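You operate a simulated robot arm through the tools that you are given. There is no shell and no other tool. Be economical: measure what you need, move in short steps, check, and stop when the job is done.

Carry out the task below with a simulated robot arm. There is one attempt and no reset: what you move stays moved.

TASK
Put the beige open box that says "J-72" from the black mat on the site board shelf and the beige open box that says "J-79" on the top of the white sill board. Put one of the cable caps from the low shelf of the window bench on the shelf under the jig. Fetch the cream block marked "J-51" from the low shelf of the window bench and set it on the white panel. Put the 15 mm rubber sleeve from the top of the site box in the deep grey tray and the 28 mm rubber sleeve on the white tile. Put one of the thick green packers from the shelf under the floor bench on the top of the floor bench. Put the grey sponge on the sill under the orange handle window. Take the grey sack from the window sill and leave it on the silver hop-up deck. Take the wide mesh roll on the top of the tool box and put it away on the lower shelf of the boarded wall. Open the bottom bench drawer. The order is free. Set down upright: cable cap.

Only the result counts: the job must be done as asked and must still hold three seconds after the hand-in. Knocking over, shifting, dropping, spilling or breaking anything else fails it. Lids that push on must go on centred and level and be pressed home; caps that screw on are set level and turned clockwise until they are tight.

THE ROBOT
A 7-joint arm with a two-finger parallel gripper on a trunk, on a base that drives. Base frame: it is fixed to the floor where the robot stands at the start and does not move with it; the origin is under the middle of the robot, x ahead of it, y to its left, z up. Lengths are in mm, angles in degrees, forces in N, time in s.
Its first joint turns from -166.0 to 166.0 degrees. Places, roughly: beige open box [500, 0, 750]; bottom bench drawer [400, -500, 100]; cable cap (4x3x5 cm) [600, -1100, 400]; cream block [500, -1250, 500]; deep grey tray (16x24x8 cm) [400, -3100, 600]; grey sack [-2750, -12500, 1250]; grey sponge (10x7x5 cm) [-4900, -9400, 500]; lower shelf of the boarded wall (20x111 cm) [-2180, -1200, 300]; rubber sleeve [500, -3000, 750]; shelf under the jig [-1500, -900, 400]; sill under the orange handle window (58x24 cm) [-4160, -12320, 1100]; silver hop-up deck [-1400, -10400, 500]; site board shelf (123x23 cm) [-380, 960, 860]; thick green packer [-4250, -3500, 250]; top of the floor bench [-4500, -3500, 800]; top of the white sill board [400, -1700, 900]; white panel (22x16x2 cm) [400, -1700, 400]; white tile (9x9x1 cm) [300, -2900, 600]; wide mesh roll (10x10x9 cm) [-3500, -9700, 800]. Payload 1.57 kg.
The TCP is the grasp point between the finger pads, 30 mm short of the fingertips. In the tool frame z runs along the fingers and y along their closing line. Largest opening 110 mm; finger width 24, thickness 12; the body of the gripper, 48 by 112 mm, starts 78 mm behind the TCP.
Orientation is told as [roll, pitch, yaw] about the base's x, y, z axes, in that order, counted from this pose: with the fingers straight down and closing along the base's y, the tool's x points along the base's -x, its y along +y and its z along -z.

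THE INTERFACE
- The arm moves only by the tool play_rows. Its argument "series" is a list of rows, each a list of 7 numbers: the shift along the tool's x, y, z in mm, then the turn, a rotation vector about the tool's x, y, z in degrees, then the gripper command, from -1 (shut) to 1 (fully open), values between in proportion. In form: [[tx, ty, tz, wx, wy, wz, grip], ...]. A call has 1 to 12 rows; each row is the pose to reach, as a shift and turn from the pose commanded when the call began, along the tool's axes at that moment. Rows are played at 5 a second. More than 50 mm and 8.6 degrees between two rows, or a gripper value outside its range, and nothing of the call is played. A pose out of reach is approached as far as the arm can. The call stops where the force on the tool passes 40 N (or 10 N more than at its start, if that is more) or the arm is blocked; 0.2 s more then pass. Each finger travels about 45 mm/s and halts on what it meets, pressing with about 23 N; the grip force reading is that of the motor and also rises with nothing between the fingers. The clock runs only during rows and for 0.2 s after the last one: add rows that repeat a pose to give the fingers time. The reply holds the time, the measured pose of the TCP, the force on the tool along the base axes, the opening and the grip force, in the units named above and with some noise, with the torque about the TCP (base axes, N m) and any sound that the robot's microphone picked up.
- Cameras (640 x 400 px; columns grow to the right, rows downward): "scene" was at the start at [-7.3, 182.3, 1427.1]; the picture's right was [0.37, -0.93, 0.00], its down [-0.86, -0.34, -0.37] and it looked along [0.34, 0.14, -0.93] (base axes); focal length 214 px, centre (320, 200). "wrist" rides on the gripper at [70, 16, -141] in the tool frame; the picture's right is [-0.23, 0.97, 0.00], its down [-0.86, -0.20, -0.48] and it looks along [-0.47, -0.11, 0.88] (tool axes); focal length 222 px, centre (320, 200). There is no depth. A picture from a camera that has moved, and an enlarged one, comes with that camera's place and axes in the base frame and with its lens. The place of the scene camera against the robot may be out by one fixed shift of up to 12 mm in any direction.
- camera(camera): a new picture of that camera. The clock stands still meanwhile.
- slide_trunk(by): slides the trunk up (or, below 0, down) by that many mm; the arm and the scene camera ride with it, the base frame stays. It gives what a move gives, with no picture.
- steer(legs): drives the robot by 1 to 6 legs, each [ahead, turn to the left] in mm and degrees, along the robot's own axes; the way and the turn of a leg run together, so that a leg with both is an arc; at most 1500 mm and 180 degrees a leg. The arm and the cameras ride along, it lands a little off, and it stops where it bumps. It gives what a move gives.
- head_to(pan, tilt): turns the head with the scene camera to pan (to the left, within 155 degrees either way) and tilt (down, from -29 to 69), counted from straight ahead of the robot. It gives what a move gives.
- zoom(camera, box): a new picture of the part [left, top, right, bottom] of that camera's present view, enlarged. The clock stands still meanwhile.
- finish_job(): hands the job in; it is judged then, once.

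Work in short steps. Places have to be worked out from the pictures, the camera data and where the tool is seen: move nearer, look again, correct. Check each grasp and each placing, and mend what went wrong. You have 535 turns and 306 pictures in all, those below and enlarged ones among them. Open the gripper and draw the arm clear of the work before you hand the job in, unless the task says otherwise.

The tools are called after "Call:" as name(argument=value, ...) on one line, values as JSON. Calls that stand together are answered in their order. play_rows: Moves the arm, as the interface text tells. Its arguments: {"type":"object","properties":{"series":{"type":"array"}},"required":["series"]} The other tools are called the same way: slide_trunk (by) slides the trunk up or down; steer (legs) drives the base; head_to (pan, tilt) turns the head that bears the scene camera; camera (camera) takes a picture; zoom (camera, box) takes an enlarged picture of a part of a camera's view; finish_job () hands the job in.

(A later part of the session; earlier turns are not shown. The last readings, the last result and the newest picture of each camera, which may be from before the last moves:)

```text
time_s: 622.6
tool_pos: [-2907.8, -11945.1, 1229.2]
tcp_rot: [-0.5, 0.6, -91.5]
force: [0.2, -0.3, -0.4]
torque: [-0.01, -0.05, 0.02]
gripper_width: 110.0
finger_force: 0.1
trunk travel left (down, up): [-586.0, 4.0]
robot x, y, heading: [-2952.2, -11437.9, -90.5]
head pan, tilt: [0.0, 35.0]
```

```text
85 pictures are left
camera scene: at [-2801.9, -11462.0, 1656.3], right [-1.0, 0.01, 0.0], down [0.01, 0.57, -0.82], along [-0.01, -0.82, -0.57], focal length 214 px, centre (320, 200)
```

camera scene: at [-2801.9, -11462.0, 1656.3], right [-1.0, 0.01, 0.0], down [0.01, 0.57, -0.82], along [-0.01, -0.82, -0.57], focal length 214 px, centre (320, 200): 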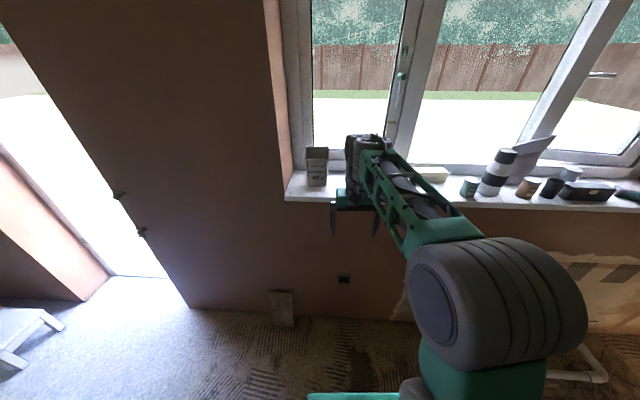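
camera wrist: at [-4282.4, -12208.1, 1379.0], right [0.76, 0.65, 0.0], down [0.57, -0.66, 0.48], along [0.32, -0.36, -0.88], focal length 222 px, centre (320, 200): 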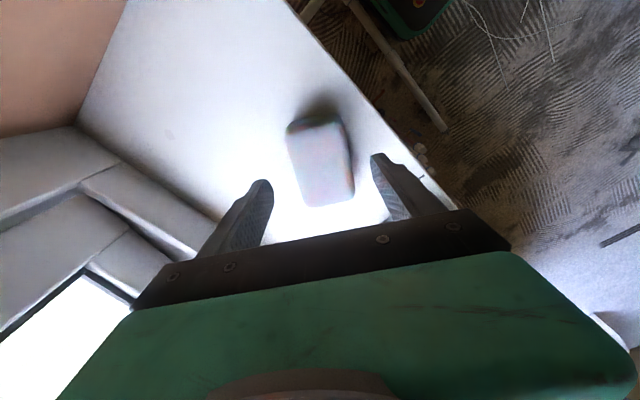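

Rotate the tool 90° so the fingers straddle front/back; I'll slide in sideways from the right at z≈1215.

Call:
play_rows(series=[[0, 0, 0, 0, 0, -8.3, 1], [0, 0, 0, 0, 0, -16.6, 1], [0, 0, 0, 0, 0, -25, 1], [0, 0, 0, 0, 0, -33.3, 1], [0, 0, 0, 0, 0, -41.6, 1], [0, 0, 0, 0, 0, -50, 1], [0, 0, 0, 0, 0, -58.3, 1], [0, 0, 0, 0, 0, -66.6, 1], [0, 0, 0, 0, 0, -75, 1], [0, 0, 0, 0, 0, -83.3, 1], [0, 0, 0, 0, 0, -91, 1]])

Call:
steer(legs=[[330, 0]])

Call:
camera(camera="wrist")

Call:
camera(camera="scene")

```text
time_s: 625.0
tool_pos: [-2909.0, -11947.3, 1226.9]
tcp_rot: [0.6, 0.4, -0.5]
force: [-0.2, 0.1, 0.4]
torque: [-0.03, -0.02, 0.01]
gripper_width: 110.1
finger_force: 0.0
trunk travel left (down, up): [-586.0, 4.0]
robot x, y, heading: [-2955.5, -11439.9, -90.5]
head pan, tilt: [0.0, 35.0]
```

```text
time_s: 627.1
tool_pos: [-2912.1, -12275.8, 1227.2]
tcp_rot: [0.5, 0.4, -0.6]
force: [0.5, -0.1, -0.2]
torque: [-0.01, -0.01, 0.03]
gripper_width: 109.9
finger_force: 0.0
trunk travel left (down, up): [-586.0, 4.0]
robot x, y, heading: [-2956.6, -11764.8, -90.5]
head pan, tilt: [0.0, 35.0]
```

```text
84 pictures are left
camera wrist: at [-2981.0, -12260.2, 1368.6], right [0.24, 0.97, 0.01], down [0.86, -0.21, 0.47], along [0.46, -0.1, -0.88], focal length 222 px, centre (320, 200)
```

wrist: 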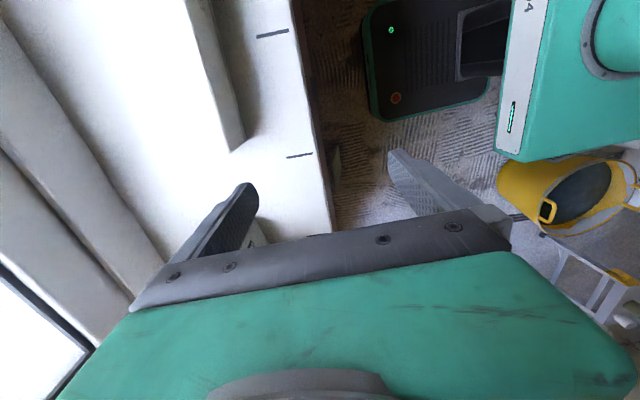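

```text
83 pictures are left
camera scene: at [-2804.6, -11791.7, 1656.2], right [-1.0, 0.01, 0.0], down [0.0, 0.57, -0.82], along [-0.01, -0.82, -0.57], focal length 214 px, centre (320, 200)
```

scene: 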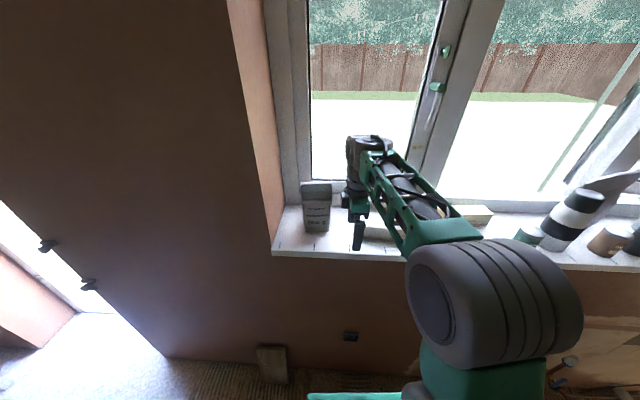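

Geometry is clear: sack centre ≈(-2797,-12413). Advance to y≈-12413 beside it, z≈1215.

Call:
steer(legs=[[45, 0]])

Call:
play_rows(series=[[0, -30, 3, 0, 0, 0, 1], [0, -60, 6, 0, 0, 0, 1], [0, -92, 10, 0, 0, 0, 1]])

Call:
camera(camera="wrist")

Call:
zoom(camera="scene", box=[270, 140, 430, 270])

```text
time_s: 628.0
tool_pos: [-2911.8, -12322.1, 1226.5]
tcp_rot: [0.6, 0.5, -0.5]
force: [-0.2, 0.1, 0.7]
torque: [0.04, 0.02, 0.0]
gripper_width: 109.7
finger_force: 0.0
trunk travel left (down, up): [-586.0, 4.0]
robot x, y, heading: [-2959.2, -11808.7, -90.4]
head pan, tilt: [0.0, 35.0]
```

```text
time_s: 628.8
tool_pos: [-2915.3, -12415.5, 1215.6]
tcp_rot: [0.6, 0.4, -0.6]
force: [0.7, -0.4, -0.1]
torque: [0.0, 0.0, -0.01]
gripper_width: 110.3
finger_force: 0.0
trunk travel left (down, up): [-586.0, 4.0]
robot x, y, heading: [-2958.1, -11811.3, -90.4]
head pan, tilt: [0.0, 35.0]
```

```text
82 pictures are left
camera wrist: at [-2984.5, -12398.2, 1357.0], right [0.24, 0.97, 0.01], down [0.86, -0.21, 0.47], along [0.46, -0.1, -0.88], focal length 222 px, centre (320, 200)
```

wrist: 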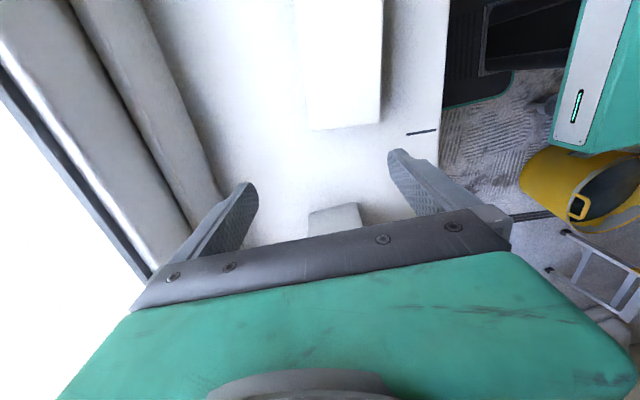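

```text
3.08 times, centred on (350, 205) of scene
camera zoom: at [-2804.8, -11837.0, 1656.2], right [-1.0, 0.01, 0.0], down [0.0, 0.57, -0.82], along [-0.01, -0.82, -0.57], focal length 660 px, centre (228, 185)
```

zoom: 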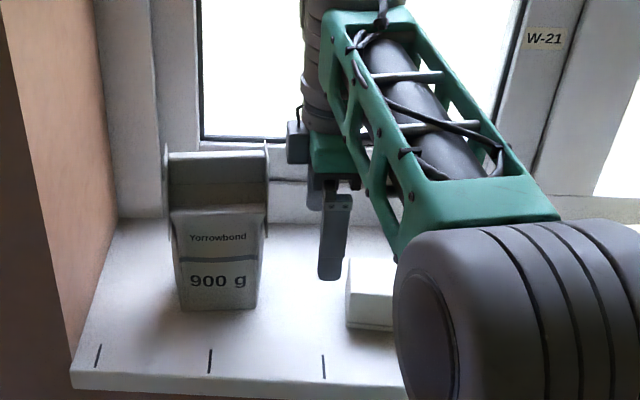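

Sack lies between the fingers' planes. Raise 20 mm and slide +x 116 mm around it.

Call:
play_rows(series=[[0, 6, -20, 0, 0, 0, 1], [-30, 6, -20, 0, 0, 0, 1], [-60, 6, -20, 0, 0, 0, 1], [-90, 6, -20, 0, 0, 0, 1], [-116, 6, -20, 0, 0, 0, 1]])

Call:
zoom(camera="scene", box=[270, 140, 430, 270])

```text
time_s: 630.0
tool_pos: [-2795.1, -12406.9, 1234.7]
tcp_rot: [0.6, 0.5, -0.4]
force: [0.2, -0.1, 0.3]
torque: [0.02, 0.0, -0.01]
gripper_width: 110.0
finger_force: 0.0
trunk travel left (down, up): [-586.0, 4.0]
robot x, y, heading: [-2961.1, -11811.2, -90.3]
head pan, tilt: [0.0, 35.0]
```

```text
3.08 times, centred on (350, 205) of scene
camera zoom: at [-2804.9, -11836.3, 1656.2], right [-1.0, 0.01, 0.0], down [0.0, 0.57, -0.82], along [-0.01, -0.82, -0.57], focal length 660 px, centre (228, 185)
```

zoom: 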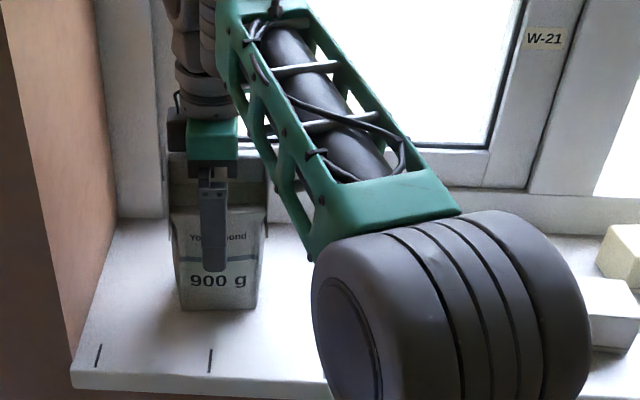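

Centred on the sack with no contact. Close.

Call:
play_rows(series=[[0, 0, 0, 0, 0, 0, 0.4], [0, 0, 0, 0, 0, 0, -0.2], [0, 0, 0, 0, 0, 0, -0.7], [0, 0, 0, 0, 0, 0, -0.7], [0, 0, 0, 0, 0, 0, -0.7], [0, 0, 0, 0, 0, 0, -0.7]])

Call:
zoom(camera="scene", box=[270, 140, 430, 270])

```text
time_s: 631.4
tool_pos: [-2796.4, -12408.6, 1235.3]
tcp_rot: [0.5, 0.4, -0.5]
force: [-0.3, -4.0, 0.9]
torque: [-0.72, 0.24, 0.06]
gripper_width: 66.4
finger_force: 23.1
trunk travel left (down, up): [-586.0, 4.0]
robot x, y, heading: [-2960.7, -11814.7, -90.4]
head pan, tilt: [0.0, 35.0]
```

```text
3.08 times, centred on (350, 205) of scene
camera zoom: at [-2805.0, -11836.5, 1656.2], right [-1.0, 0.01, 0.0], down [0.0, 0.57, -0.82], along [-0.01, -0.82, -0.57], focal length 660 px, centre (228, 185)
```

zoom: 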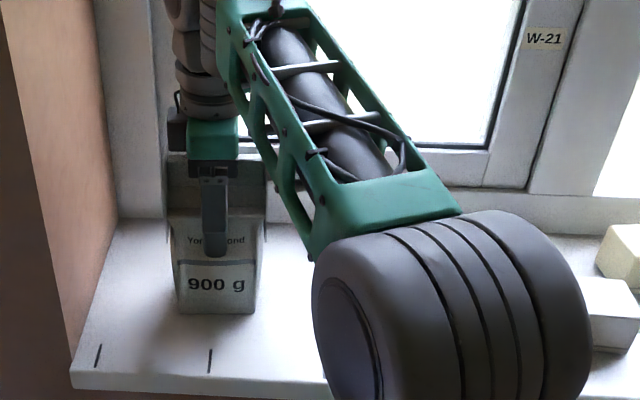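

Gripped (66 mm). Lift 40 mm and back out.

Call:
play_rows(series=[[0, 0, -12, 0, 0, 0, -0.7], [0, 0, -25, 0, 0, 0, -0.7], [0, 0, -38, 0, 0, 0, -0.7]])

Call:
steer(legs=[[-350, 0]])

Call:
camera(camera="scene")

```text
time_s: 632.2
tool_pos: [-2797.0, -12408.9, 1274.8]
tcp_rot: [0.7, 0.5, -0.6]
force: [0.0, -0.3, -9.3]
torque: [-0.02, -0.03, 0.02]
gripper_width: 65.6
finger_force: 23.1
trunk travel left (down, up): [-586.0, 4.0]
robot x, y, heading: [-2960.8, -11813.8, -90.6]
head pan, tilt: [0.0, 35.0]
```

```text
time_s: 634.5
tool_pos: [-2797.2, -12065.0, 1274.2]
tcp_rot: [0.6, 0.4, -0.9]
force: [0.0, 0.6, -8.8]
torque: [0.02, -0.04, 0.0]
gripper_width: 66.1
finger_force: 23.0
trunk travel left (down, up): [-586.0, 4.0]
robot x, y, heading: [-2952.7, -11469.4, -91.2]
head pan, tilt: [0.0, 35.0]
```

```text
78 pictures are left
camera scene: at [-2801.3, -11492.2, 1656.2], right [-1.0, 0.01, 0.0], down [0.01, 0.57, -0.82], along [-0.01, -0.82, -0.57], focal length 214 px, centre (320, 200)
```

scene: 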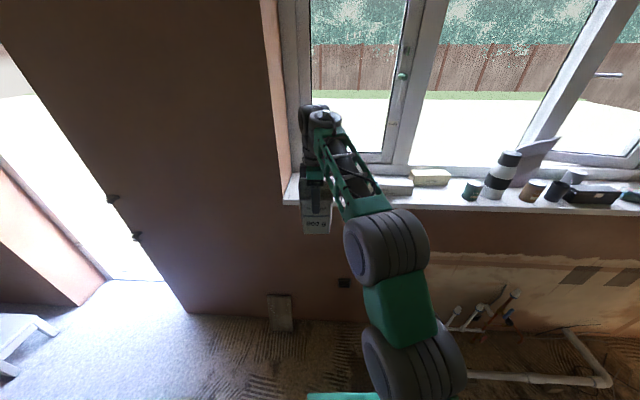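

Sack held firmly (0.9 kg). Retract and lower the hand somewhat, then drive along y≈-11640 to the hop-up's near side.

Call:
play_rows(series=[[0, 40, 25, 0, 0, 0, -0.7], [0, 80, 60, 0, 0, 0, -0.7], [20, 110, 100, 0, 0, 0, -0.7], [45, 130, 140, 0, 0, 0, -0.7], [70, 140, 185, 0, 0, 0, -0.7]])

Call:
steer(legs=[[170, 0], [0, 91]])

```text
refused: row 2 steps farther than a row can; nothing moved
```

```text
time_s: 639.8
tool_pos: [-2366.2, -11468.4, 1273.4]
tcp_rot: [0.6, 0.4, 90.4]
force: [0.6, 0.2, -8.4]
torque: [-0.02, -0.01, 0.0]
gripper_width: 66.1
finger_force: 22.9
trunk travel left (down, up): [-586.0, 4.0]
robot x, y, heading: [-2962.2, -11637.4, 0.3]
head pan, tilt: [0.0, 35.0]
```

Call:
play_rows(series=[[15, 15, 40, 0, 0, 0, -0.7], [30, 30, 80, 0, 0, 0, -0.7], [45, 45, 120, 0, 0, 0, -0.7], [60, 60, 160, 0, 0, 0, -0.7], [75, 75, 200, 0, 0, 0, -0.7], [90, 90, 240, 0, 0, 0, -0.7], [105, 105, 280, 0, 0, 0, -0.7]])

Call:
steer(legs=[[0, -0.5], [1050, 0]])

Call:
steer(legs=[[1040, 0]])

Call:
steer(legs=[[0, 90]])

```text
time_s: 641.4
tool_pos: [-2459.1, -11564.1, 1085.9]
tcp_rot: [1.5, 0.3, 90.4]
force: [-0.5, -0.7, -8.9]
torque: [0.01, -0.01, -0.03]
gripper_width: 65.8
finger_force: 22.5
out of reach, approached as far as the arm can: row 5, 6, 7
trunk travel left (down, up): [-586.0, 4.0]
robot x, y, heading: [-2953.2, -11643.0, 0.6]
head pan, tilt: [0.0, 35.0]
```

```text
time_s: 647.2
tool_pos: [-1398.2, -11567.1, 1085.5]
tcp_rot: [1.4, 0.4, 89.8]
force: [-0.1, -0.6, -9.2]
torque: [0.0, -0.01, 0.05]
gripper_width: 66.0
finger_force: 22.8
trunk travel left (down, up): [-586.0, 4.0]
robot x, y, heading: [-1897.0, -11641.3, -0.1]
head pan, tilt: [0.0, 35.0]
```

```text
time_s: 652.6
tool_pos: [-349.9, -11607.2, 1086.0]
tcp_rot: [1.5, 0.3, 87.7]
force: [0.1, 0.3, -9.1]
torque: [0.01, -0.04, 0.04]
gripper_width: 65.9
finger_force: 22.5
trunk travel left (down, up): [-586.0, 4.0]
robot x, y, heading: [-856.0, -11663.8, -2.2]
head pan, tilt: [0.0, 35.0]
```

```text
time_s: 654.8
tool_pos: [-460.6, -11344.7, 1083.5]
tcp_rot: [1.8, 0.3, 120.5]
force: [0.1, -0.5, -8.9]
torque: [0.0, 0.01, 0.03]
gripper_width: 66.0
finger_force: 23.5
trunk travel left (down, up): [-586.0, 4.0]
robot x, y, heading: [-852.4, -11664.2, 30.7]
head pan, tilt: [0.0, 35.0]
stopped in leg 1: the robot was blocked; the commanded pose is now the measured one
```

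Blocked mid-turn (likely the white step behind). Move forward 200, then finish turning.

Call:
steer(legs=[[180, 0], [0, 60]])

Call:
head_to(pan=10, tilt=50)

Call:
camera(camera="scene")

```text
time_s: 658.9
tool_pos: [-770.2, -11071.1, 1084.9]
tcp_rot: [1.6, 0.4, 179.9]
force: [0.4, 0.2, -8.2]
torque: [0.03, 0.01, -0.03]
gripper_width: 66.1
finger_force: 23.7
trunk travel left (down, up): [-586.0, 4.0]
robot x, y, heading: [-696.0, -11570.9, 89.8]
head pan, tilt: [0.0, 35.0]
```

```text
time_s: 659.7
tool_pos: [-770.3, -11071.1, 1084.5]
tcp_rot: [1.6, 0.4, 179.9]
force: [0.8, 0.2, -9.2]
torque: [0.0, 0.02, -0.01]
gripper_width: 65.6
finger_force: 23.0
trunk travel left (down, up): [-586.0, 4.0]
robot x, y, heading: [-696.1, -11569.8, 89.8]
head pan, tilt: [10.0, 50.0]
```

```text
77 pictures are left
camera scene: at [-863.4, -11546.6, 1634.5], right [0.99, 0.17, 0.0], down [0.13, -0.75, -0.64], along [-0.11, 0.63, -0.77], focal length 214 px, centre (320, 200)
```

scene: 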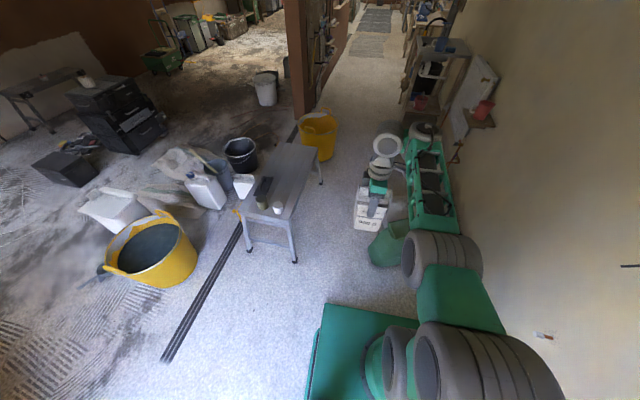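

The deck's free part is y>-10560; I'll place from the south end at about (-1300,-10470). Drive to (-1330,-11060) facing north.

Call:
steer(legs=[[0, 63], [710, 0], [0, -63]])

Call:
slide_trunk(by=-200)

Call:
camera(camera="scene")

```text
time_s: 669.1
tool_pos: [-1433.9, -10776.4, 1085.1]
tcp_rot: [1.6, 0.3, -177.4]
force: [-0.3, 0.9, -8.6]
torque: [0.02, -0.01, 0.03]
gripper_width: 65.9
finger_force: 22.9
trunk travel left (down, up): [-586.0, 4.0]
robot x, y, heading: [-1337.5, -11269.9, 92.7]
head pan, tilt: [10.0, 50.0]
```

```text
time_s: 671.3
tool_pos: [-1433.1, -10775.6, 885.5]
tcp_rot: [1.6, 0.4, -177.4]
force: [-0.3, 0.3, -8.5]
torque: [0.01, 0.01, -0.03]
gripper_width: 65.9
finger_force: 23.3
trunk travel left (down, up): [-386.0, 204.0]
robot x, y, heading: [-1338.7, -11267.8, 92.5]
head pan, tilt: [10.0, 50.0]
```

```text
76 pictures are left
camera scene: at [-1503.6, -11255.0, 1434.5], right [0.98, 0.22, 0.0], down [0.17, -0.75, -0.64], along [-0.14, 0.63, -0.77], focal length 214 px, centre (320, 200)
```

scene: 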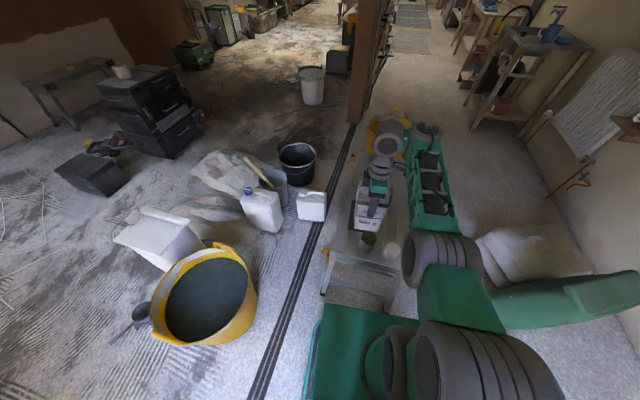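

Drive 145 ahead (stay clear of its feet), then extend the arm 145 over the deck.

Call:
steer(legs=[[145, -1]])

Call:
play_rows(series=[[10, -40, 0, 0, 0, 0, -0.7], [20, -80, 20, 0, 0, 0, -0.7], [30, -115, 50, 0, 0, 0, -0.7], [35, -145, 85, 0, 0, 0, -0.7]])

Call:
camera(camera="scene")

Call:
camera(camera="wrist")

```text
time_s: 672.8
tool_pos: [-1426.9, -10643.6, 882.3]
tcp_rot: [2.1, 0.4, -178.9]
force: [1.4, 0.9, -8.3]
torque: [0.03, 0.0, -0.04]
gripper_width: 65.6
finger_force: 22.7
trunk travel left (down, up): [-386.0, 204.0]
robot x, y, heading: [-1339.6, -11141.3, 90.9]
head pan, tilt: [10.0, 50.0]
stopped in leg 1: the robot was blocked; the commanded pose is now the measured one
```

```text
time_s: 673.8
tool_pos: [-1395.6, -10499.0, 795.6]
tcp_rot: [1.9, 0.4, -178.8]
force: [0.9, 0.7, -6.9]
torque: [0.0, -0.01, 0.0]
gripper_width: 66.1
finger_force: 22.2
trunk travel left (down, up): [-386.0, 204.0]
robot x, y, heading: [-1344.7, -11141.9, 91.1]
head pan, tilt: [10.0, 50.0]
```

```text
75 pictures are left
camera scene: at [-1510.3, -11119.3, 1434.4], right [0.98, 0.19, 0.0], down [0.15, -0.75, -0.64], along [-0.12, 0.63, -0.77], focal length 214 px, centre (320, 200)
```

scene: 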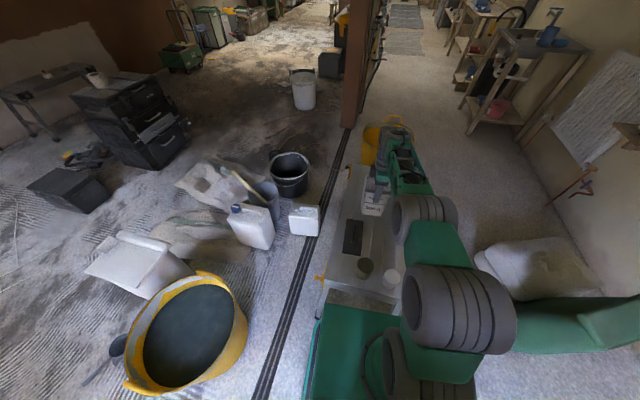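

```text
74 pictures are left
camera wrist: at [-1327.2, -10508.1, 936.9], right [-0.21, -0.98, 0.03], down [-0.86, 0.2, 0.47], along [-0.46, 0.07, -0.88], focal length 222 px, centre (320, 200)
```

wrist: 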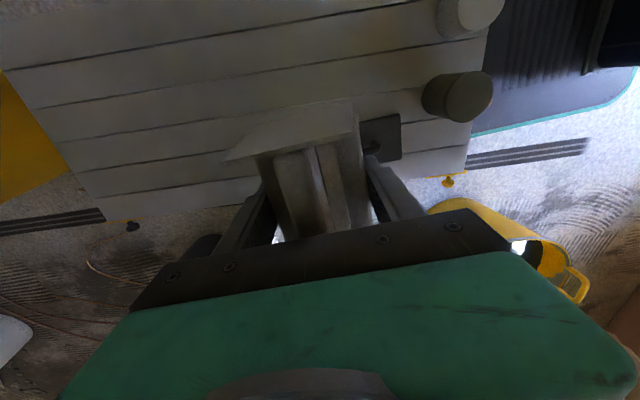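

Trowel end is ~38 mm from the sack's footprint; shift 20 north and 40 in +x, then lower to z≈660. Also back the base 20 off the legs.

Call:
play_rows(series=[[20, -10, 30, 0, 0, 0, -0.7], [40, -22, 60, 0, 0, 0, -0.7], [40, -22, 100, 0, 0, 0, -0.7], [40, -22, 135, 0, 0, 0, -0.7]])

Call:
camera(camera="wrist")

```text
time_s: 674.8
tool_pos: [-1354.6, -10482.6, 658.4]
tcp_rot: [1.8, 0.3, -178.7]
force: [0.1, 1.0, -7.8]
torque: [0.02, -0.02, 0.05]
gripper_width: 65.9
finger_force: 23.3
trunk travel left (down, up): [-386.0, 204.0]
robot x, y, heading: [-1341.8, -11138.7, 91.3]
head pan, tilt: [10.0, 50.0]
```

```text
73 pictures are left
camera wrist: at [-1286.5, -10492.0, 800.0], right [-0.21, -0.98, 0.03], down [-0.86, 0.2, 0.47], along [-0.46, 0.07, -0.88], focal length 222 px, centre (320, 200)
```

wrist: 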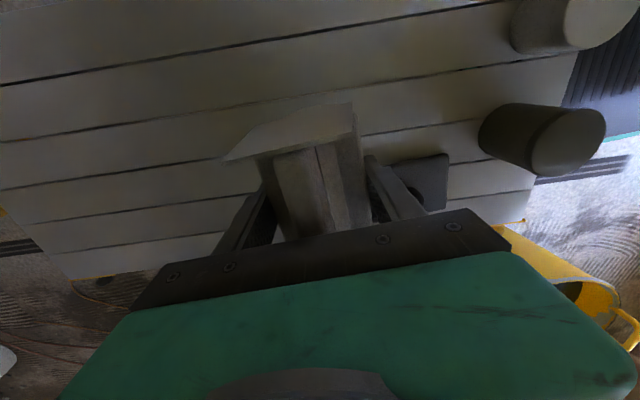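

Clear. Creep down.

Call:
play_rows(series=[[0, 0, 6, 0, 0, 0, -0.7], [0, 0, 12, 0, 0, 0, -0.7], [0, 0, 18, 0, 0, 0, -0.7], [0, 0, 22, 0, 0, 0, -0.7], [0, 0, 26, 0, 0, 0, -0.7], [0, 0, 26, 0, 0, 0, -0.7]])

```text
time_s: 676.2
tool_pos: [-1353.4, -10481.4, 633.9]
tcp_rot: [1.5, 0.4, -178.9]
force: [9.0, 3.2, 14.4]
torque: [1.04, 0.14, -0.41]
gripper_width: 65.9
finger_force: 22.8
trunk travel left (down, up): [-386.0, 204.0]
robot x, y, heading: [-1342.8, -11138.7, 90.8]
head pan, tilt: [10.0, 50.0]
```

Resting on the deck. Ease, open, rise.

Call:
play_rows(series=[[0, 0, -2, 0, 0, 0, -0.7], [0, 0, -2, 0, 0, 0, 0.2], [0, 0, -2, 0, 0, 0, 0.5], [0, 0, -2, 0, 0, 0, 0.55], [0, 0, -30, 0, 0, 0, 0.55], [0, 0, -70, 0, 0, 0, 0.55], [0, 0, -110, 0, 0, 0, 0.55], [0, 0, -150, 0, 0, 0, 0.55], [0, 0, -190, 0, 0, 0, 0.55]])

Call:
camera(camera="wrist")

Call:
camera(camera="scene")

```text
time_s: 678.2
tool_pos: [-1356.8, -10476.4, 823.3]
tcp_rot: [1.9, 0.3, -178.8]
force: [-0.4, -0.3, 0.3]
torque: [-0.04, 0.02, -0.02]
gripper_width: 85.2
finger_force: 0.0
trunk travel left (down, up): [-386.0, 204.0]
robot x, y, heading: [-1339.4, -11140.1, 91.2]
head pan, tilt: [10.0, 50.0]
```

```text
72 pictures are left
camera wrist: at [-1289.2, -10485.5, 965.4], right [-0.21, -0.98, 0.03], down [-0.86, 0.2, 0.47], along [-0.46, 0.07, -0.88], focal length 222 px, centre (320, 200)
```

wrist: 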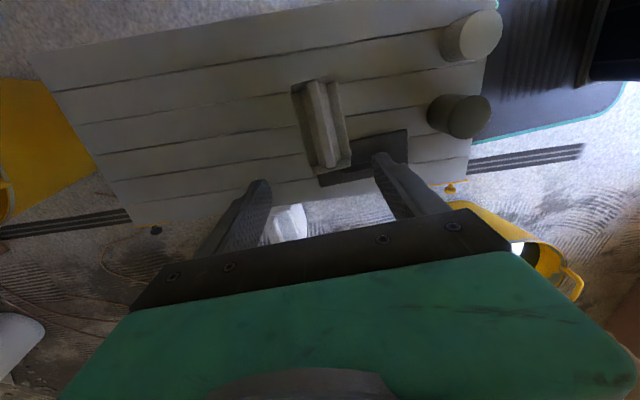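

```text
71 pictures are left
camera scene: at [-1510.2, -11119.9, 1434.4], right [0.98, 0.19, 0.0], down [0.15, -0.75, -0.64], along [-0.12, 0.63, -0.77], focal length 214 px, centre (320, 200)
```

scene: 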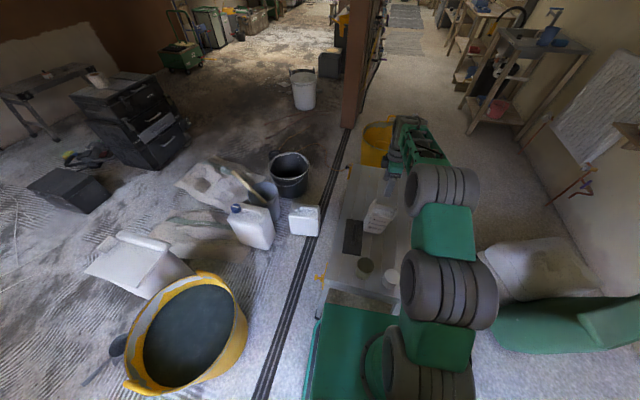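

Sack stands on the deck. Retract and head back through the passage and corridor to reach the tool box from the north.

Call:
play_rows(series=[[0, 40, -20, 0, 0, 0, 0.55], [0, 80, -40, 0, 0, 0, 0.55], [0, 120, -60, 0, 0, 0, 0.55], [0, 160, -60, 0, 0, 0, 0.55]])

Call:
steer(legs=[[-130, 0], [0, -91], [490, 0]])

Call:
steer(legs=[[0, 90]])

Call:
head_to(pan=0, tilt=45)

Call:
camera(camera="scene")

```text
time_s: 679.2
tool_pos: [-1352.1, -10637.6, 889.4]
tcp_rot: [1.8, 0.4, -178.9]
force: [0.2, 0.4, -0.4]
torque: [-0.01, 0.0, 0.05]
gripper_width: 85.3
finger_force: 0.2
trunk travel left (down, up): [-386.0, 204.0]
robot x, y, heading: [-1342.8, -11137.0, 91.3]
head pan, tilt: [10.0, 50.0]
```

```text
time_s: 687.0
tool_pos: [-336.8, -11309.8, 888.8]
tcp_rot: [1.8, 0.4, 87.9]
force: [0.1, -0.4, 0.6]
torque: [0.0, -0.03, -0.02]
gripper_width: 85.5
finger_force: 0.0
trunk travel left (down, up): [-386.0, 204.0]
robot x, y, heading: [-838.1, -11285.6, -2.6]
head pan, tilt: [10.0, 50.0]
```

```text
time_s: 691.3
tool_pos: [-840.5, -10788.6, 889.7]
tcp_rot: [1.9, 0.4, 180.0]
force: [0.6, -1.1, 0.9]
torque: [0.0, 0.0, 0.03]
gripper_width: 85.1
finger_force: 0.0
trunk travel left (down, up): [-386.0, 204.0]
robot x, y, heading: [-839.5, -11290.9, 89.9]
head pan, tilt: [10.0, 50.0]
```

```text
time_s: 692.0
tool_pos: [-839.7, -10788.8, 888.4]
tcp_rot: [2.0, 0.4, 180.0]
force: [-1.2, 0.4, -0.9]
torque: [0.04, -0.03, 0.02]
gripper_width: 85.4
finger_force: 0.0
trunk travel left (down, up): [-386.0, 204.0]
robot x, y, heading: [-840.2, -11290.1, 90.0]
head pan, tilt: [0.0, 45.0]
```

```text
70 pictures are left
camera scene: at [-993.5, -11261.7, 1441.4], right [1.0, 0.0, 0.0], down [0.0, -0.71, -0.71], along [0.0, 0.71, -0.71], focal length 214 px, centre (320, 200)
```

scene: 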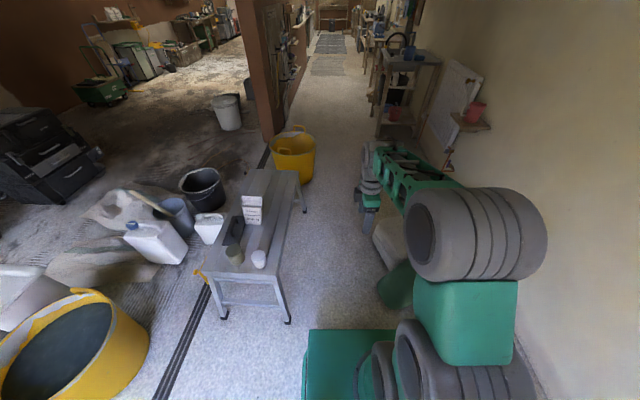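

Passage centre ≈ x -890, tub edge at x≈-1040. Thread through with small heading changes.

Call:
steer(legs=[[0, 7], [370, 0], [0, -6.5], [680, 0]])

Call:
steer(legs=[[0, -10], [750, 0], [0, 10]])

```text
time_s: 698.6
tool_pos: [-901.2, -9762.6, 886.6]
tcp_rot: [2.0, 0.2, -178.6]
force: [-0.2, 0.6, -0.8]
torque: [0.0, -0.06, 0.03]
gripper_width: 85.4
finger_force: 0.0
trunk travel left (down, up): [-386.0, 204.0]
robot x, y, heading: [-885.5, -10262.4, 91.5]
head pan, tilt: [0.0, 45.0]
stopped in leg 4: the robot was blocked; the commanded pose is now the measured one
```

```text
time_s: 704.1
tool_pos: [-759.3, -9030.5, 886.4]
tcp_rot: [2.1, 0.4, 179.5]
force: [-0.4, 0.1, -0.1]
torque: [-0.03, -0.02, -0.03]
gripper_width: 85.1
finger_force: 0.0
trunk travel left (down, up): [-386.0, 204.0]
robot x, y, heading: [-761.7, -9536.5, 89.3]
head pan, tilt: [0.0, 45.0]
```

Quick check back at the hop-up, then continue up the corridor.

Call:
head_to(pan=150, tilt=30)

Call:
camera(camera="scene")

Call:
steer(legs=[[1450, 0.5], [1450, 0], [1450, 0], [730, 0]])

```text
time_s: 706.4
tool_pos: [-757.2, -9029.4, 888.0]
tcp_rot: [2.0, 0.4, 179.6]
force: [0.3, -0.1, -0.3]
torque: [-0.05, 0.02, -0.02]
gripper_width: 85.4
finger_force: 0.1
trunk travel left (down, up): [-386.0, 204.0]
robot x, y, heading: [-767.2, -9534.8, 89.6]
head pan, tilt: [150.0, 30.0]
```

```text
69 pictures are left
camera scene: at [-961.7, -9661.5, 1464.0], right [-0.86, 0.51, 0.0], down [0.25, 0.43, -0.87], along [-0.44, -0.75, -0.5], focal length 214 px, centre (320, 200)
```

scene: 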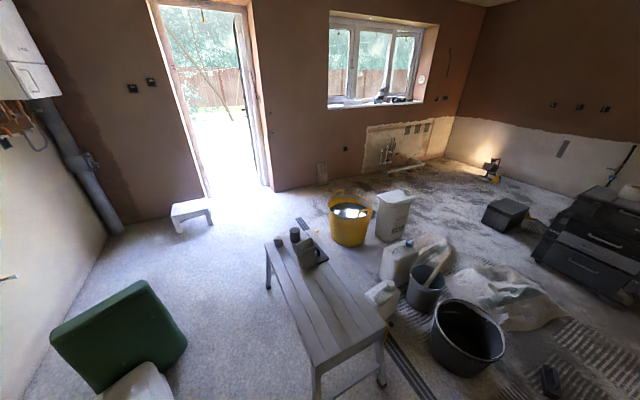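

```text
time_s: 731.3
tool_pos: [-596.5, -3843.7, 887.4]
tcp_rot: [2.0, 0.4, 175.6]
force: [0.8, -0.4, 0.9]
torque: [0.02, 0.01, 0.02]
gripper_width: 85.2
finger_force: 0.1
trunk travel left (down, up): [-386.0, 204.0]
robot x, y, heading: [-632.0, -4346.8, 85.4]
head pan, tilt: [150.0, 30.0]
```

Sack still standing. Return to the far room and go down toward the tool box.

Call:
steer(legs=[[0, 93], [1300, 0], [1250, 0], [0, 90]])

Call:
steer(legs=[[1450, 0], [1450, 0], [900, 0]])

Call:
head_to(pan=0, tilt=35)

Call:
camera(camera="scene")

```text
time_s: 751.5
tool_pos: [-3152.1, -4889.0, 888.1]
tcp_rot: [2.0, 0.5, 2.4]
force: [0.6, 0.4, -0.1]
torque: [0.02, 0.0, 0.01]
gripper_width: 85.1
finger_force: 0.0
trunk travel left (down, up): [-386.0, 204.0]
robot x, y, heading: [-3170.9, -4387.2, -87.6]
head pan, tilt: [150.0, 30.0]
```

```text
time_s: 769.8
tool_pos: [-3060.8, -8669.8, 889.4]
tcp_rot: [2.0, 0.3, 1.3]
force: [-0.5, -0.1, 1.0]
torque: [-0.04, -0.02, -0.01]
gripper_width: 85.2
finger_force: 0.1
trunk travel left (down, up): [-386.0, 204.0]
robot x, y, heading: [-3072.1, -8166.9, -88.9]
head pan, tilt: [150.0, 30.0]
```

```text
time_s: 772.2
tool_pos: [-3060.0, -8670.6, 887.4]
tcp_rot: [2.0, 0.4, 1.2]
force: [0.7, 0.2, -0.3]
torque: [-0.02, -0.03, -0.01]
gripper_width: 85.2
finger_force: 0.1
trunk travel left (down, up): [-386.0, 204.0]
robot x, y, heading: [-3075.6, -8168.9, -88.9]
head pan, tilt: [0.0, 35.0]
```

```text
68 pictures are left
camera scene: at [-2917.0, -8186.7, 1456.2], right [-1.0, -0.02, 0.0], down [-0.01, 0.57, -0.82], along [0.02, -0.82, -0.57], focal length 214 px, centre (320, 200)
```

scene: 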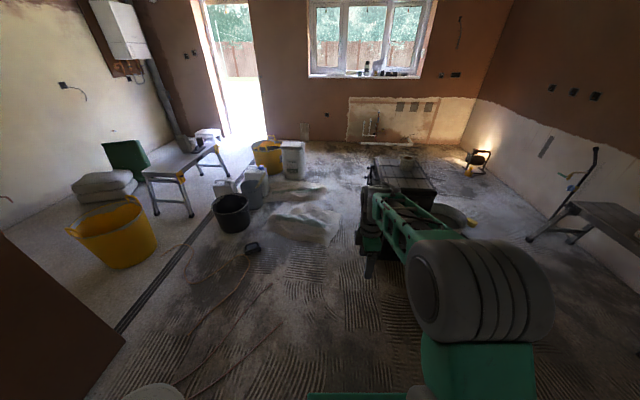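

Raise the trunk and approach the tool box from the north.

Call:
slide_trunk(by=180)

Call:
steer(legs=[[0, -27.6], [900, 0], [0, 27]])

Call:
camera(camera="wrist")

Call:
camera(camera="scene")

```text
time_s: 774.2
tool_pos: [-3061.0, -8671.1, 1068.6]
tcp_rot: [1.9, 0.4, 1.2]
force: [-0.6, -0.5, -1.0]
torque: [0.0, -0.01, 0.0]
gripper_width: 85.5
finger_force: 0.0
trunk travel left (down, up): [-566.0, 24.0]
robot x, y, heading: [-3071.9, -8167.7, -88.7]
head pan, tilt: [0.0, 35.0]
```

```text
time_s: 781.6
tool_pos: [-3465.8, -9448.1, 1067.8]
tcp_rot: [2.0, 0.3, 0.3]
force: [0.4, 0.4, -0.5]
torque: [-0.01, 0.01, 0.01]
gripper_width: 85.1
finger_force: 0.0
trunk travel left (down, up): [-566.0, 24.0]
robot x, y, heading: [-3470.6, -8943.5, -90.0]
head pan, tilt: [0.0, 35.0]
```

```text
67 pictures are left
camera wrist: at [-3536.4, -9436.3, 1209.3], right [0.22, 0.97, 0.03], down [0.86, -0.21, 0.47], along [0.46, -0.08, -0.88], focal length 222 px, centre (320, 200)
```

wrist: 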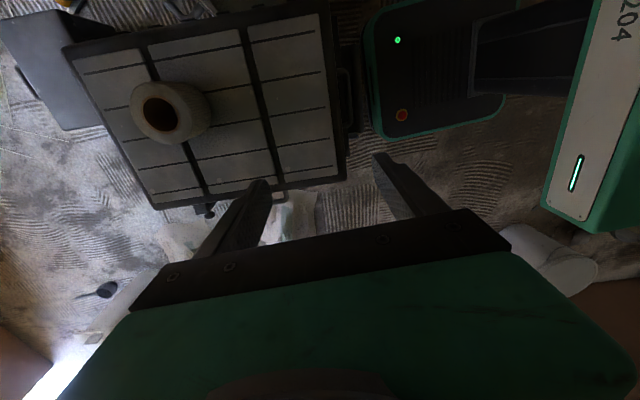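

```text
66 pictures are left
camera scene: at [-3315.8, -8966.7, 1636.2], right [-1.0, 0.0, 0.0], down [0.0, 0.57, -0.82], along [0.0, -0.82, -0.57], focal length 214 px, centre (320, 200)
```

scene: 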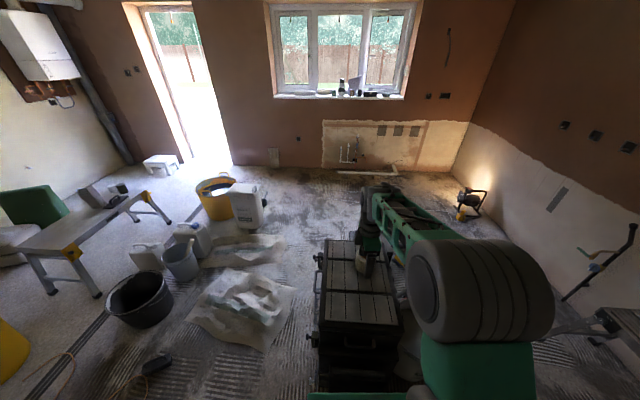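

The roll stands with an open core at about (-3549,-9670). I'll grip its near wall, one finger in the core. Level the tool, drive 110 ahead and move over.

Call:
steer(legs=[[110, 0]])

Call:
play_rows(series=[[20, -18, 30, 2, 0, 0, -0.05], [42, -36, 60, 2, 0, 0, -0.05], [63, -54, 90, 2, 0, 0, -0.05], [83, -72, 120, 2, 0, 0, -0.05]])

Call:
camera(camera="wrist")

```text
time_s: 782.8
tool_pos: [-3469.0, -9530.6, 1065.6]
tcp_rot: [2.1, 0.4, -0.6]
force: [0.4, 0.2, 0.0]
torque: [0.02, 0.01, 0.02]
gripper_width: 85.2
finger_force: 0.1
trunk travel left (down, up): [-566.0, 24.0]
robot x, y, heading: [-3463.3, -9029.5, -90.7]
head pan, tilt: [0.0, 35.0]
stopped in leg 1: the robot was blocked; the commanded pose is now the measured one
```

```text
time_s: 783.8
tool_pos: [-3555.9, -9599.4, 943.6]
tcp_rot: [0.2, 0.4, -0.6]
force: [0.5, 0.6, 0.6]
torque: [0.03, -0.01, 0.02]
gripper_width: 52.6
finger_force: 0.1
trunk travel left (down, up): [-566.0, 24.0]
robot x, y, heading: [-3463.8, -9028.0, -91.2]
head pan, tilt: [0.0, 35.0]
```

```text
65 pictures are left
camera wrist: at [-3625.6, -9580.3, 1084.9], right [0.24, 0.97, 0.0], down [0.86, -0.21, 0.47], along [0.46, -0.11, -0.88], focal length 222 px, centre (320, 200)
```

wrist: 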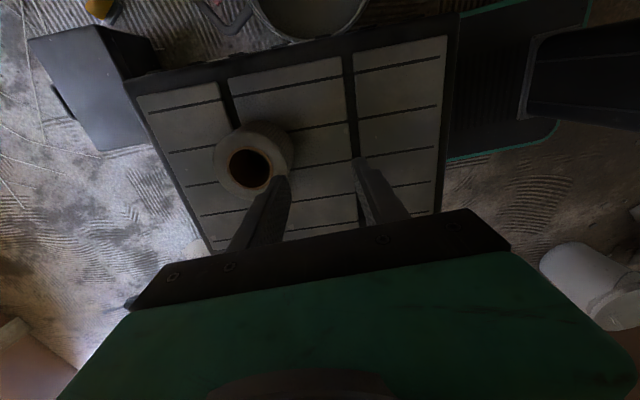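

Roll centre (-3550,-9690), top ≈815. Position over its near wall and look at z≈860.

Call:
play_rows(series=[[-3, -25, 20, 0, 0, 0, -0.05], [-6, -53, 45, 0, 0, 0, -0.05], [-6, -53, 82, 0, 0, 0, -0.05]])

Call:
camera(camera="wrist")

```text
time_s: 784.6
tool_pos: [-3550.6, -9649.8, 863.1]
tcp_rot: [0.1, 0.4, -0.6]
force: [-0.2, -0.4, 0.7]
torque: [0.0, 0.0, 0.01]
gripper_width: 52.2
finger_force: 0.0
trunk travel left (down, up): [-566.0, 24.0]
robot x, y, heading: [-3465.4, -9027.3, -90.8]
head pan, tilt: [0.0, 35.0]
```

```text
64 pictures are left
camera wrist: at [-3619.6, -9632.1, 1004.4], right [0.24, 0.97, 0.0], down [0.86, -0.21, 0.47], along [0.46, -0.11, -0.88], focal length 222 px, centre (320, 200)
```

wrist: 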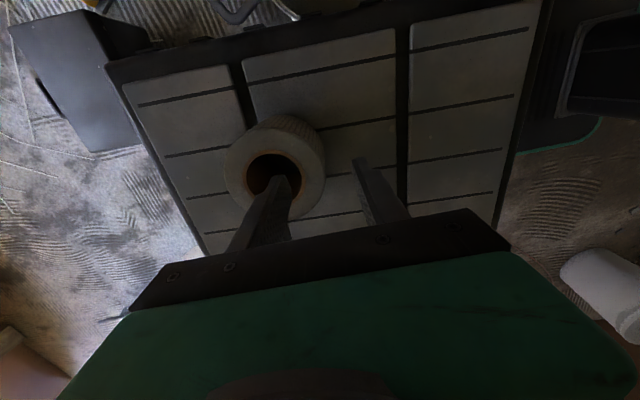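

Inner finger is above the core. Descend in steps.

Call:
play_rows(series=[[0, -3, 20, 0, 0, 0, -0.05], [0, -3, 40, 0, 0, 0, -0.05], [0, -3, 58, 0, 0, 0, -0.05], [0, -3, 66, 0, 0, 0, -0.05]])

Call:
camera(camera="wrist")

```text
time_s: 785.6
tool_pos: [-3549.6, -9653.1, 795.3]
tcp_rot: [0.0, 0.3, -0.5]
force: [1.0, 1.2, -0.2]
torque: [0.04, 0.03, 0.01]
gripper_width: 52.5
finger_force: 0.1
trunk travel left (down, up): [-566.0, 24.0]
robot x, y, heading: [-3466.1, -9029.9, -91.0]
head pan, tilt: [0.0, 35.0]
```

```text
63 pictures are left
camera wrist: at [-3618.8, -9634.9, 936.8], right [0.24, 0.97, 0.0], down [0.86, -0.21, 0.47], along [0.46, -0.11, -0.88], focal length 222 px, centre (320, 200)
```

wrist: 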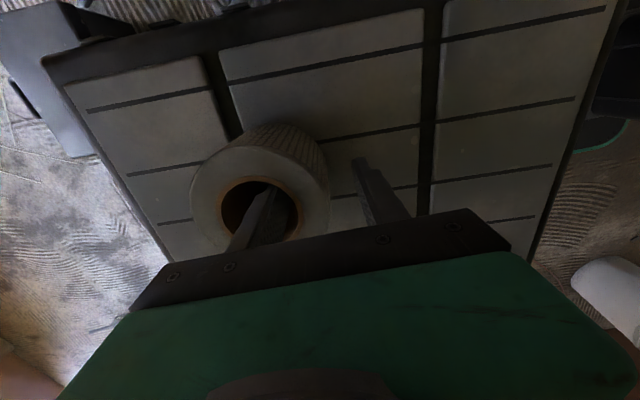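

Inner finger is inside. Close on the wall and lift.

Call:
play_rows(series=[[0, 0, 0, 0, 0, 0, -0.4], [0, 0, 0, 0, 0, 0, -0.9], [0, 0, 0, 0, 0, 0, -0.9], [0, 0, 0, 0, 0, 0, -0.9]])

Call:
play_rows(series=[[0, 0, -30, 0, 0, 0, -0.9], [0, 0, -70, 0, 0, 0, -0.9], [0, 0, -110, 0, 0, 0, -0.9], [0, 0, -150, 0, 0, 0, -0.9]])

Call:
camera(camera="wrist")

```text
time_s: 786.6
tool_pos: [-3549.0, -9651.7, 796.2]
tcp_rot: [0.0, 0.4, -0.5]
force: [1.3, -0.4, 1.5]
torque: [-0.23, 0.03, 0.12]
gripper_width: 23.6
finger_force: 23.0
trunk travel left (down, up): [-566.0, 24.0]
robot x, y, heading: [-3467.8, -9025.9, -90.6]
head pan, tilt: [0.0, 35.0]
```

```text
time_s: 787.6
tool_pos: [-3549.0, -9651.3, 944.7]
tcp_rot: [0.3, 0.4, -0.5]
force: [1.2, 0.7, -1.4]
torque: [0.1, 0.02, -0.01]
gripper_width: 23.6
finger_force: 22.6
trunk travel left (down, up): [-566.0, 24.0]
robot x, y, heading: [-3466.2, -9029.2, -90.7]
head pan, tilt: [0.0, 35.0]
```

```text
62 pictures are left
camera wrist: at [-3618.9, -9634.7, 1086.5], right [0.24, 0.97, 0.0], down [0.86, -0.21, 0.47], along [0.46, -0.11, -0.88], focal length 222 px, centre (320, 200)
```

wrist: 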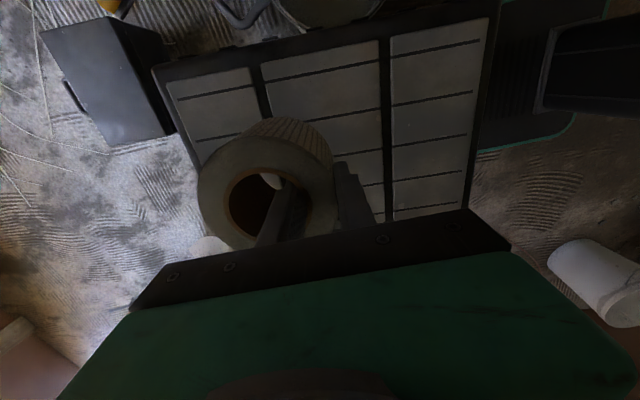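

Roll held. Back off, turn round and drive north to about y=-2700, then look for the boarded wall shelf.

Call:
steer(legs=[[-350, 0], [0, 176], [1480, 0], [1480, 0], [1480, 0]])

Call:
steer(legs=[[1200, 0]])

Call:
head_to(pan=-30, tilt=20)

Call:
camera(camera="scene")

```text
time_s: 817.8
tool_pos: [-2836.4, -3654.5, 945.0]
tcp_rot: [0.2, 0.5, 174.5]
force: [0.2, 0.1, -1.9]
torque: [-0.07, 0.01, -0.02]
gripper_width: 23.4
finger_force: 23.1
trunk travel left (down, up): [-566.0, 24.0]
robot x, y, heading: [-2973.6, -4270.2, 84.2]
head pan, tilt: [0.0, 35.0]
```

```text
time_s: 821.4
tool_pos: [-2777.7, -3057.3, 944.0]
tcp_rot: [0.2, 0.5, 173.9]
force: [-1.9, 0.8, -4.0]
torque: [-0.23, -0.08, -0.02]
gripper_width: 23.3
finger_force: 22.7
trunk travel left (down, up): [-566.0, 24.0]
robot x, y, heading: [-2947.3, -3667.3, 73.8]
head pan, tilt: [0.0, 35.0]
stopped in leg 1: the robot was blocked; the commanded pose is now the measured one
```

```text
time_s: 822.3
tool_pos: [-2774.2, -3060.9, 948.7]
tcp_rot: [-0.2, 0.4, 173.6]
force: [-0.2, 0.1, -2.7]
torque: [-0.13, 0.02, 0.02]
gripper_width: 23.5
finger_force: 23.0
trunk travel left (down, up): [-566.0, 24.0]
robot x, y, heading: [-2947.0, -3670.9, 74.3]
head pan, tilt: [-30.0, 20.0]
```

```text
61 pictures are left
camera scene: at [-3043.6, -3611.0, 1660.0], right [0.7, -0.72, 0.0], down [-0.25, -0.24, -0.94], along [0.68, 0.65, -0.34], focal length 214 px, centre (320, 200)
```

scene: 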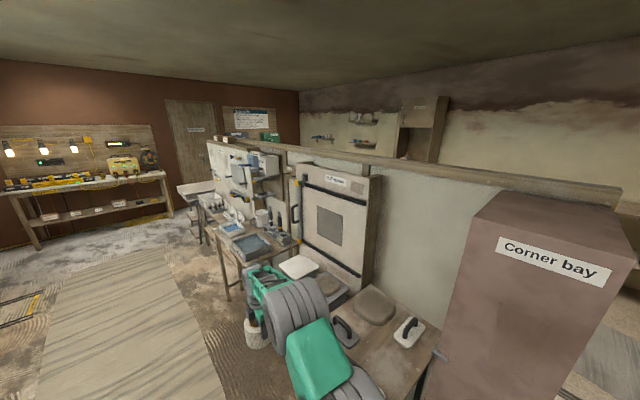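

Brushed the corner bench on the right. Back away and pass further left (x≈-3300).

Call:
steer(legs=[[-250, 0], [0, 42], [560, 0], [0, -26], [1300, 0]])

Call:
head_to(pan=-60, tilt=25)

Call:
camera(camera="scene")

```text
time_s: 836.4
tool_pos: [-3328.1, -1463.0, 948.9]
tcp_rot: [-0.2, 0.3, -167.9]
force: [-0.2, 0.3, -2.4]
torque: [-0.07, -0.05, 0.01]
gripper_width: 23.5
finger_force: 22.1
trunk travel left (down, up): [-566.0, 24.0]
robot x, y, heading: [-3302.3, -2093.8, 92.5]
head pan, tilt: [-30.0, 20.0]
```

```text
time_s: 837.3
tool_pos: [-3327.3, -1462.9, 949.5]
tcp_rot: [-0.3, 0.3, -167.9]
force: [-0.1, 0.1, -1.6]
torque: [-0.07, -0.01, -0.02]
gripper_width: 23.5
finger_force: 23.5
trunk travel left (down, up): [-566.0, 24.0]
robot x, y, heading: [-3298.2, -2092.8, 92.4]
head pan, tilt: [-60.0, 25.0]
```

```text
60 pictures are left
camera scene: at [-3373.4, -2103.3, 1652.0], right [0.54, -0.84, 0.0], down [-0.36, -0.23, -0.91], along [0.77, 0.49, -0.42], focal length 214 px, centre (320, 200)
```

scene: 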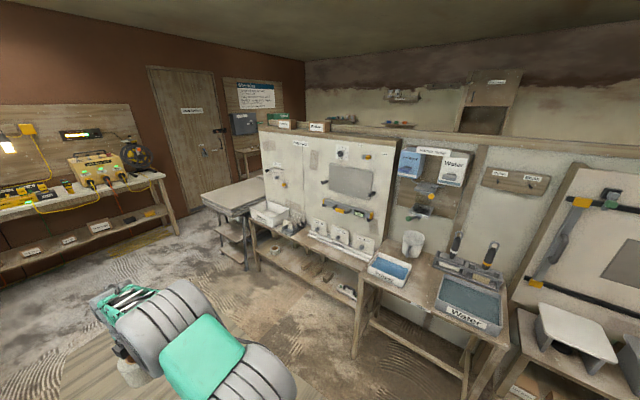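

The boarded wall's lower shelf is at (-2200,-1150). Zoom to see free spots and the upper shelf above it.

Call:
zoom(camera="scene", box=[235, 190, 395, 310])

```text
3.33 times, centred on (315, 250) of scene
camera zoom: at [-3373.4, -2103.3, 1652.0], right [0.54, -0.84, 0.0], down [-0.36, -0.23, -0.91], along [0.77, 0.49, -0.42], focal length 715 px, centre (337, 33)
```

zoom: 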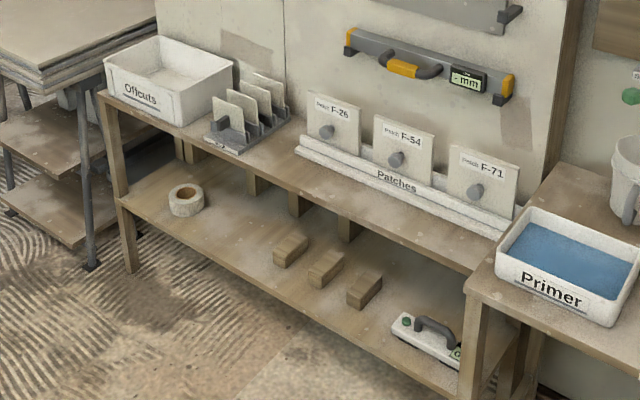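

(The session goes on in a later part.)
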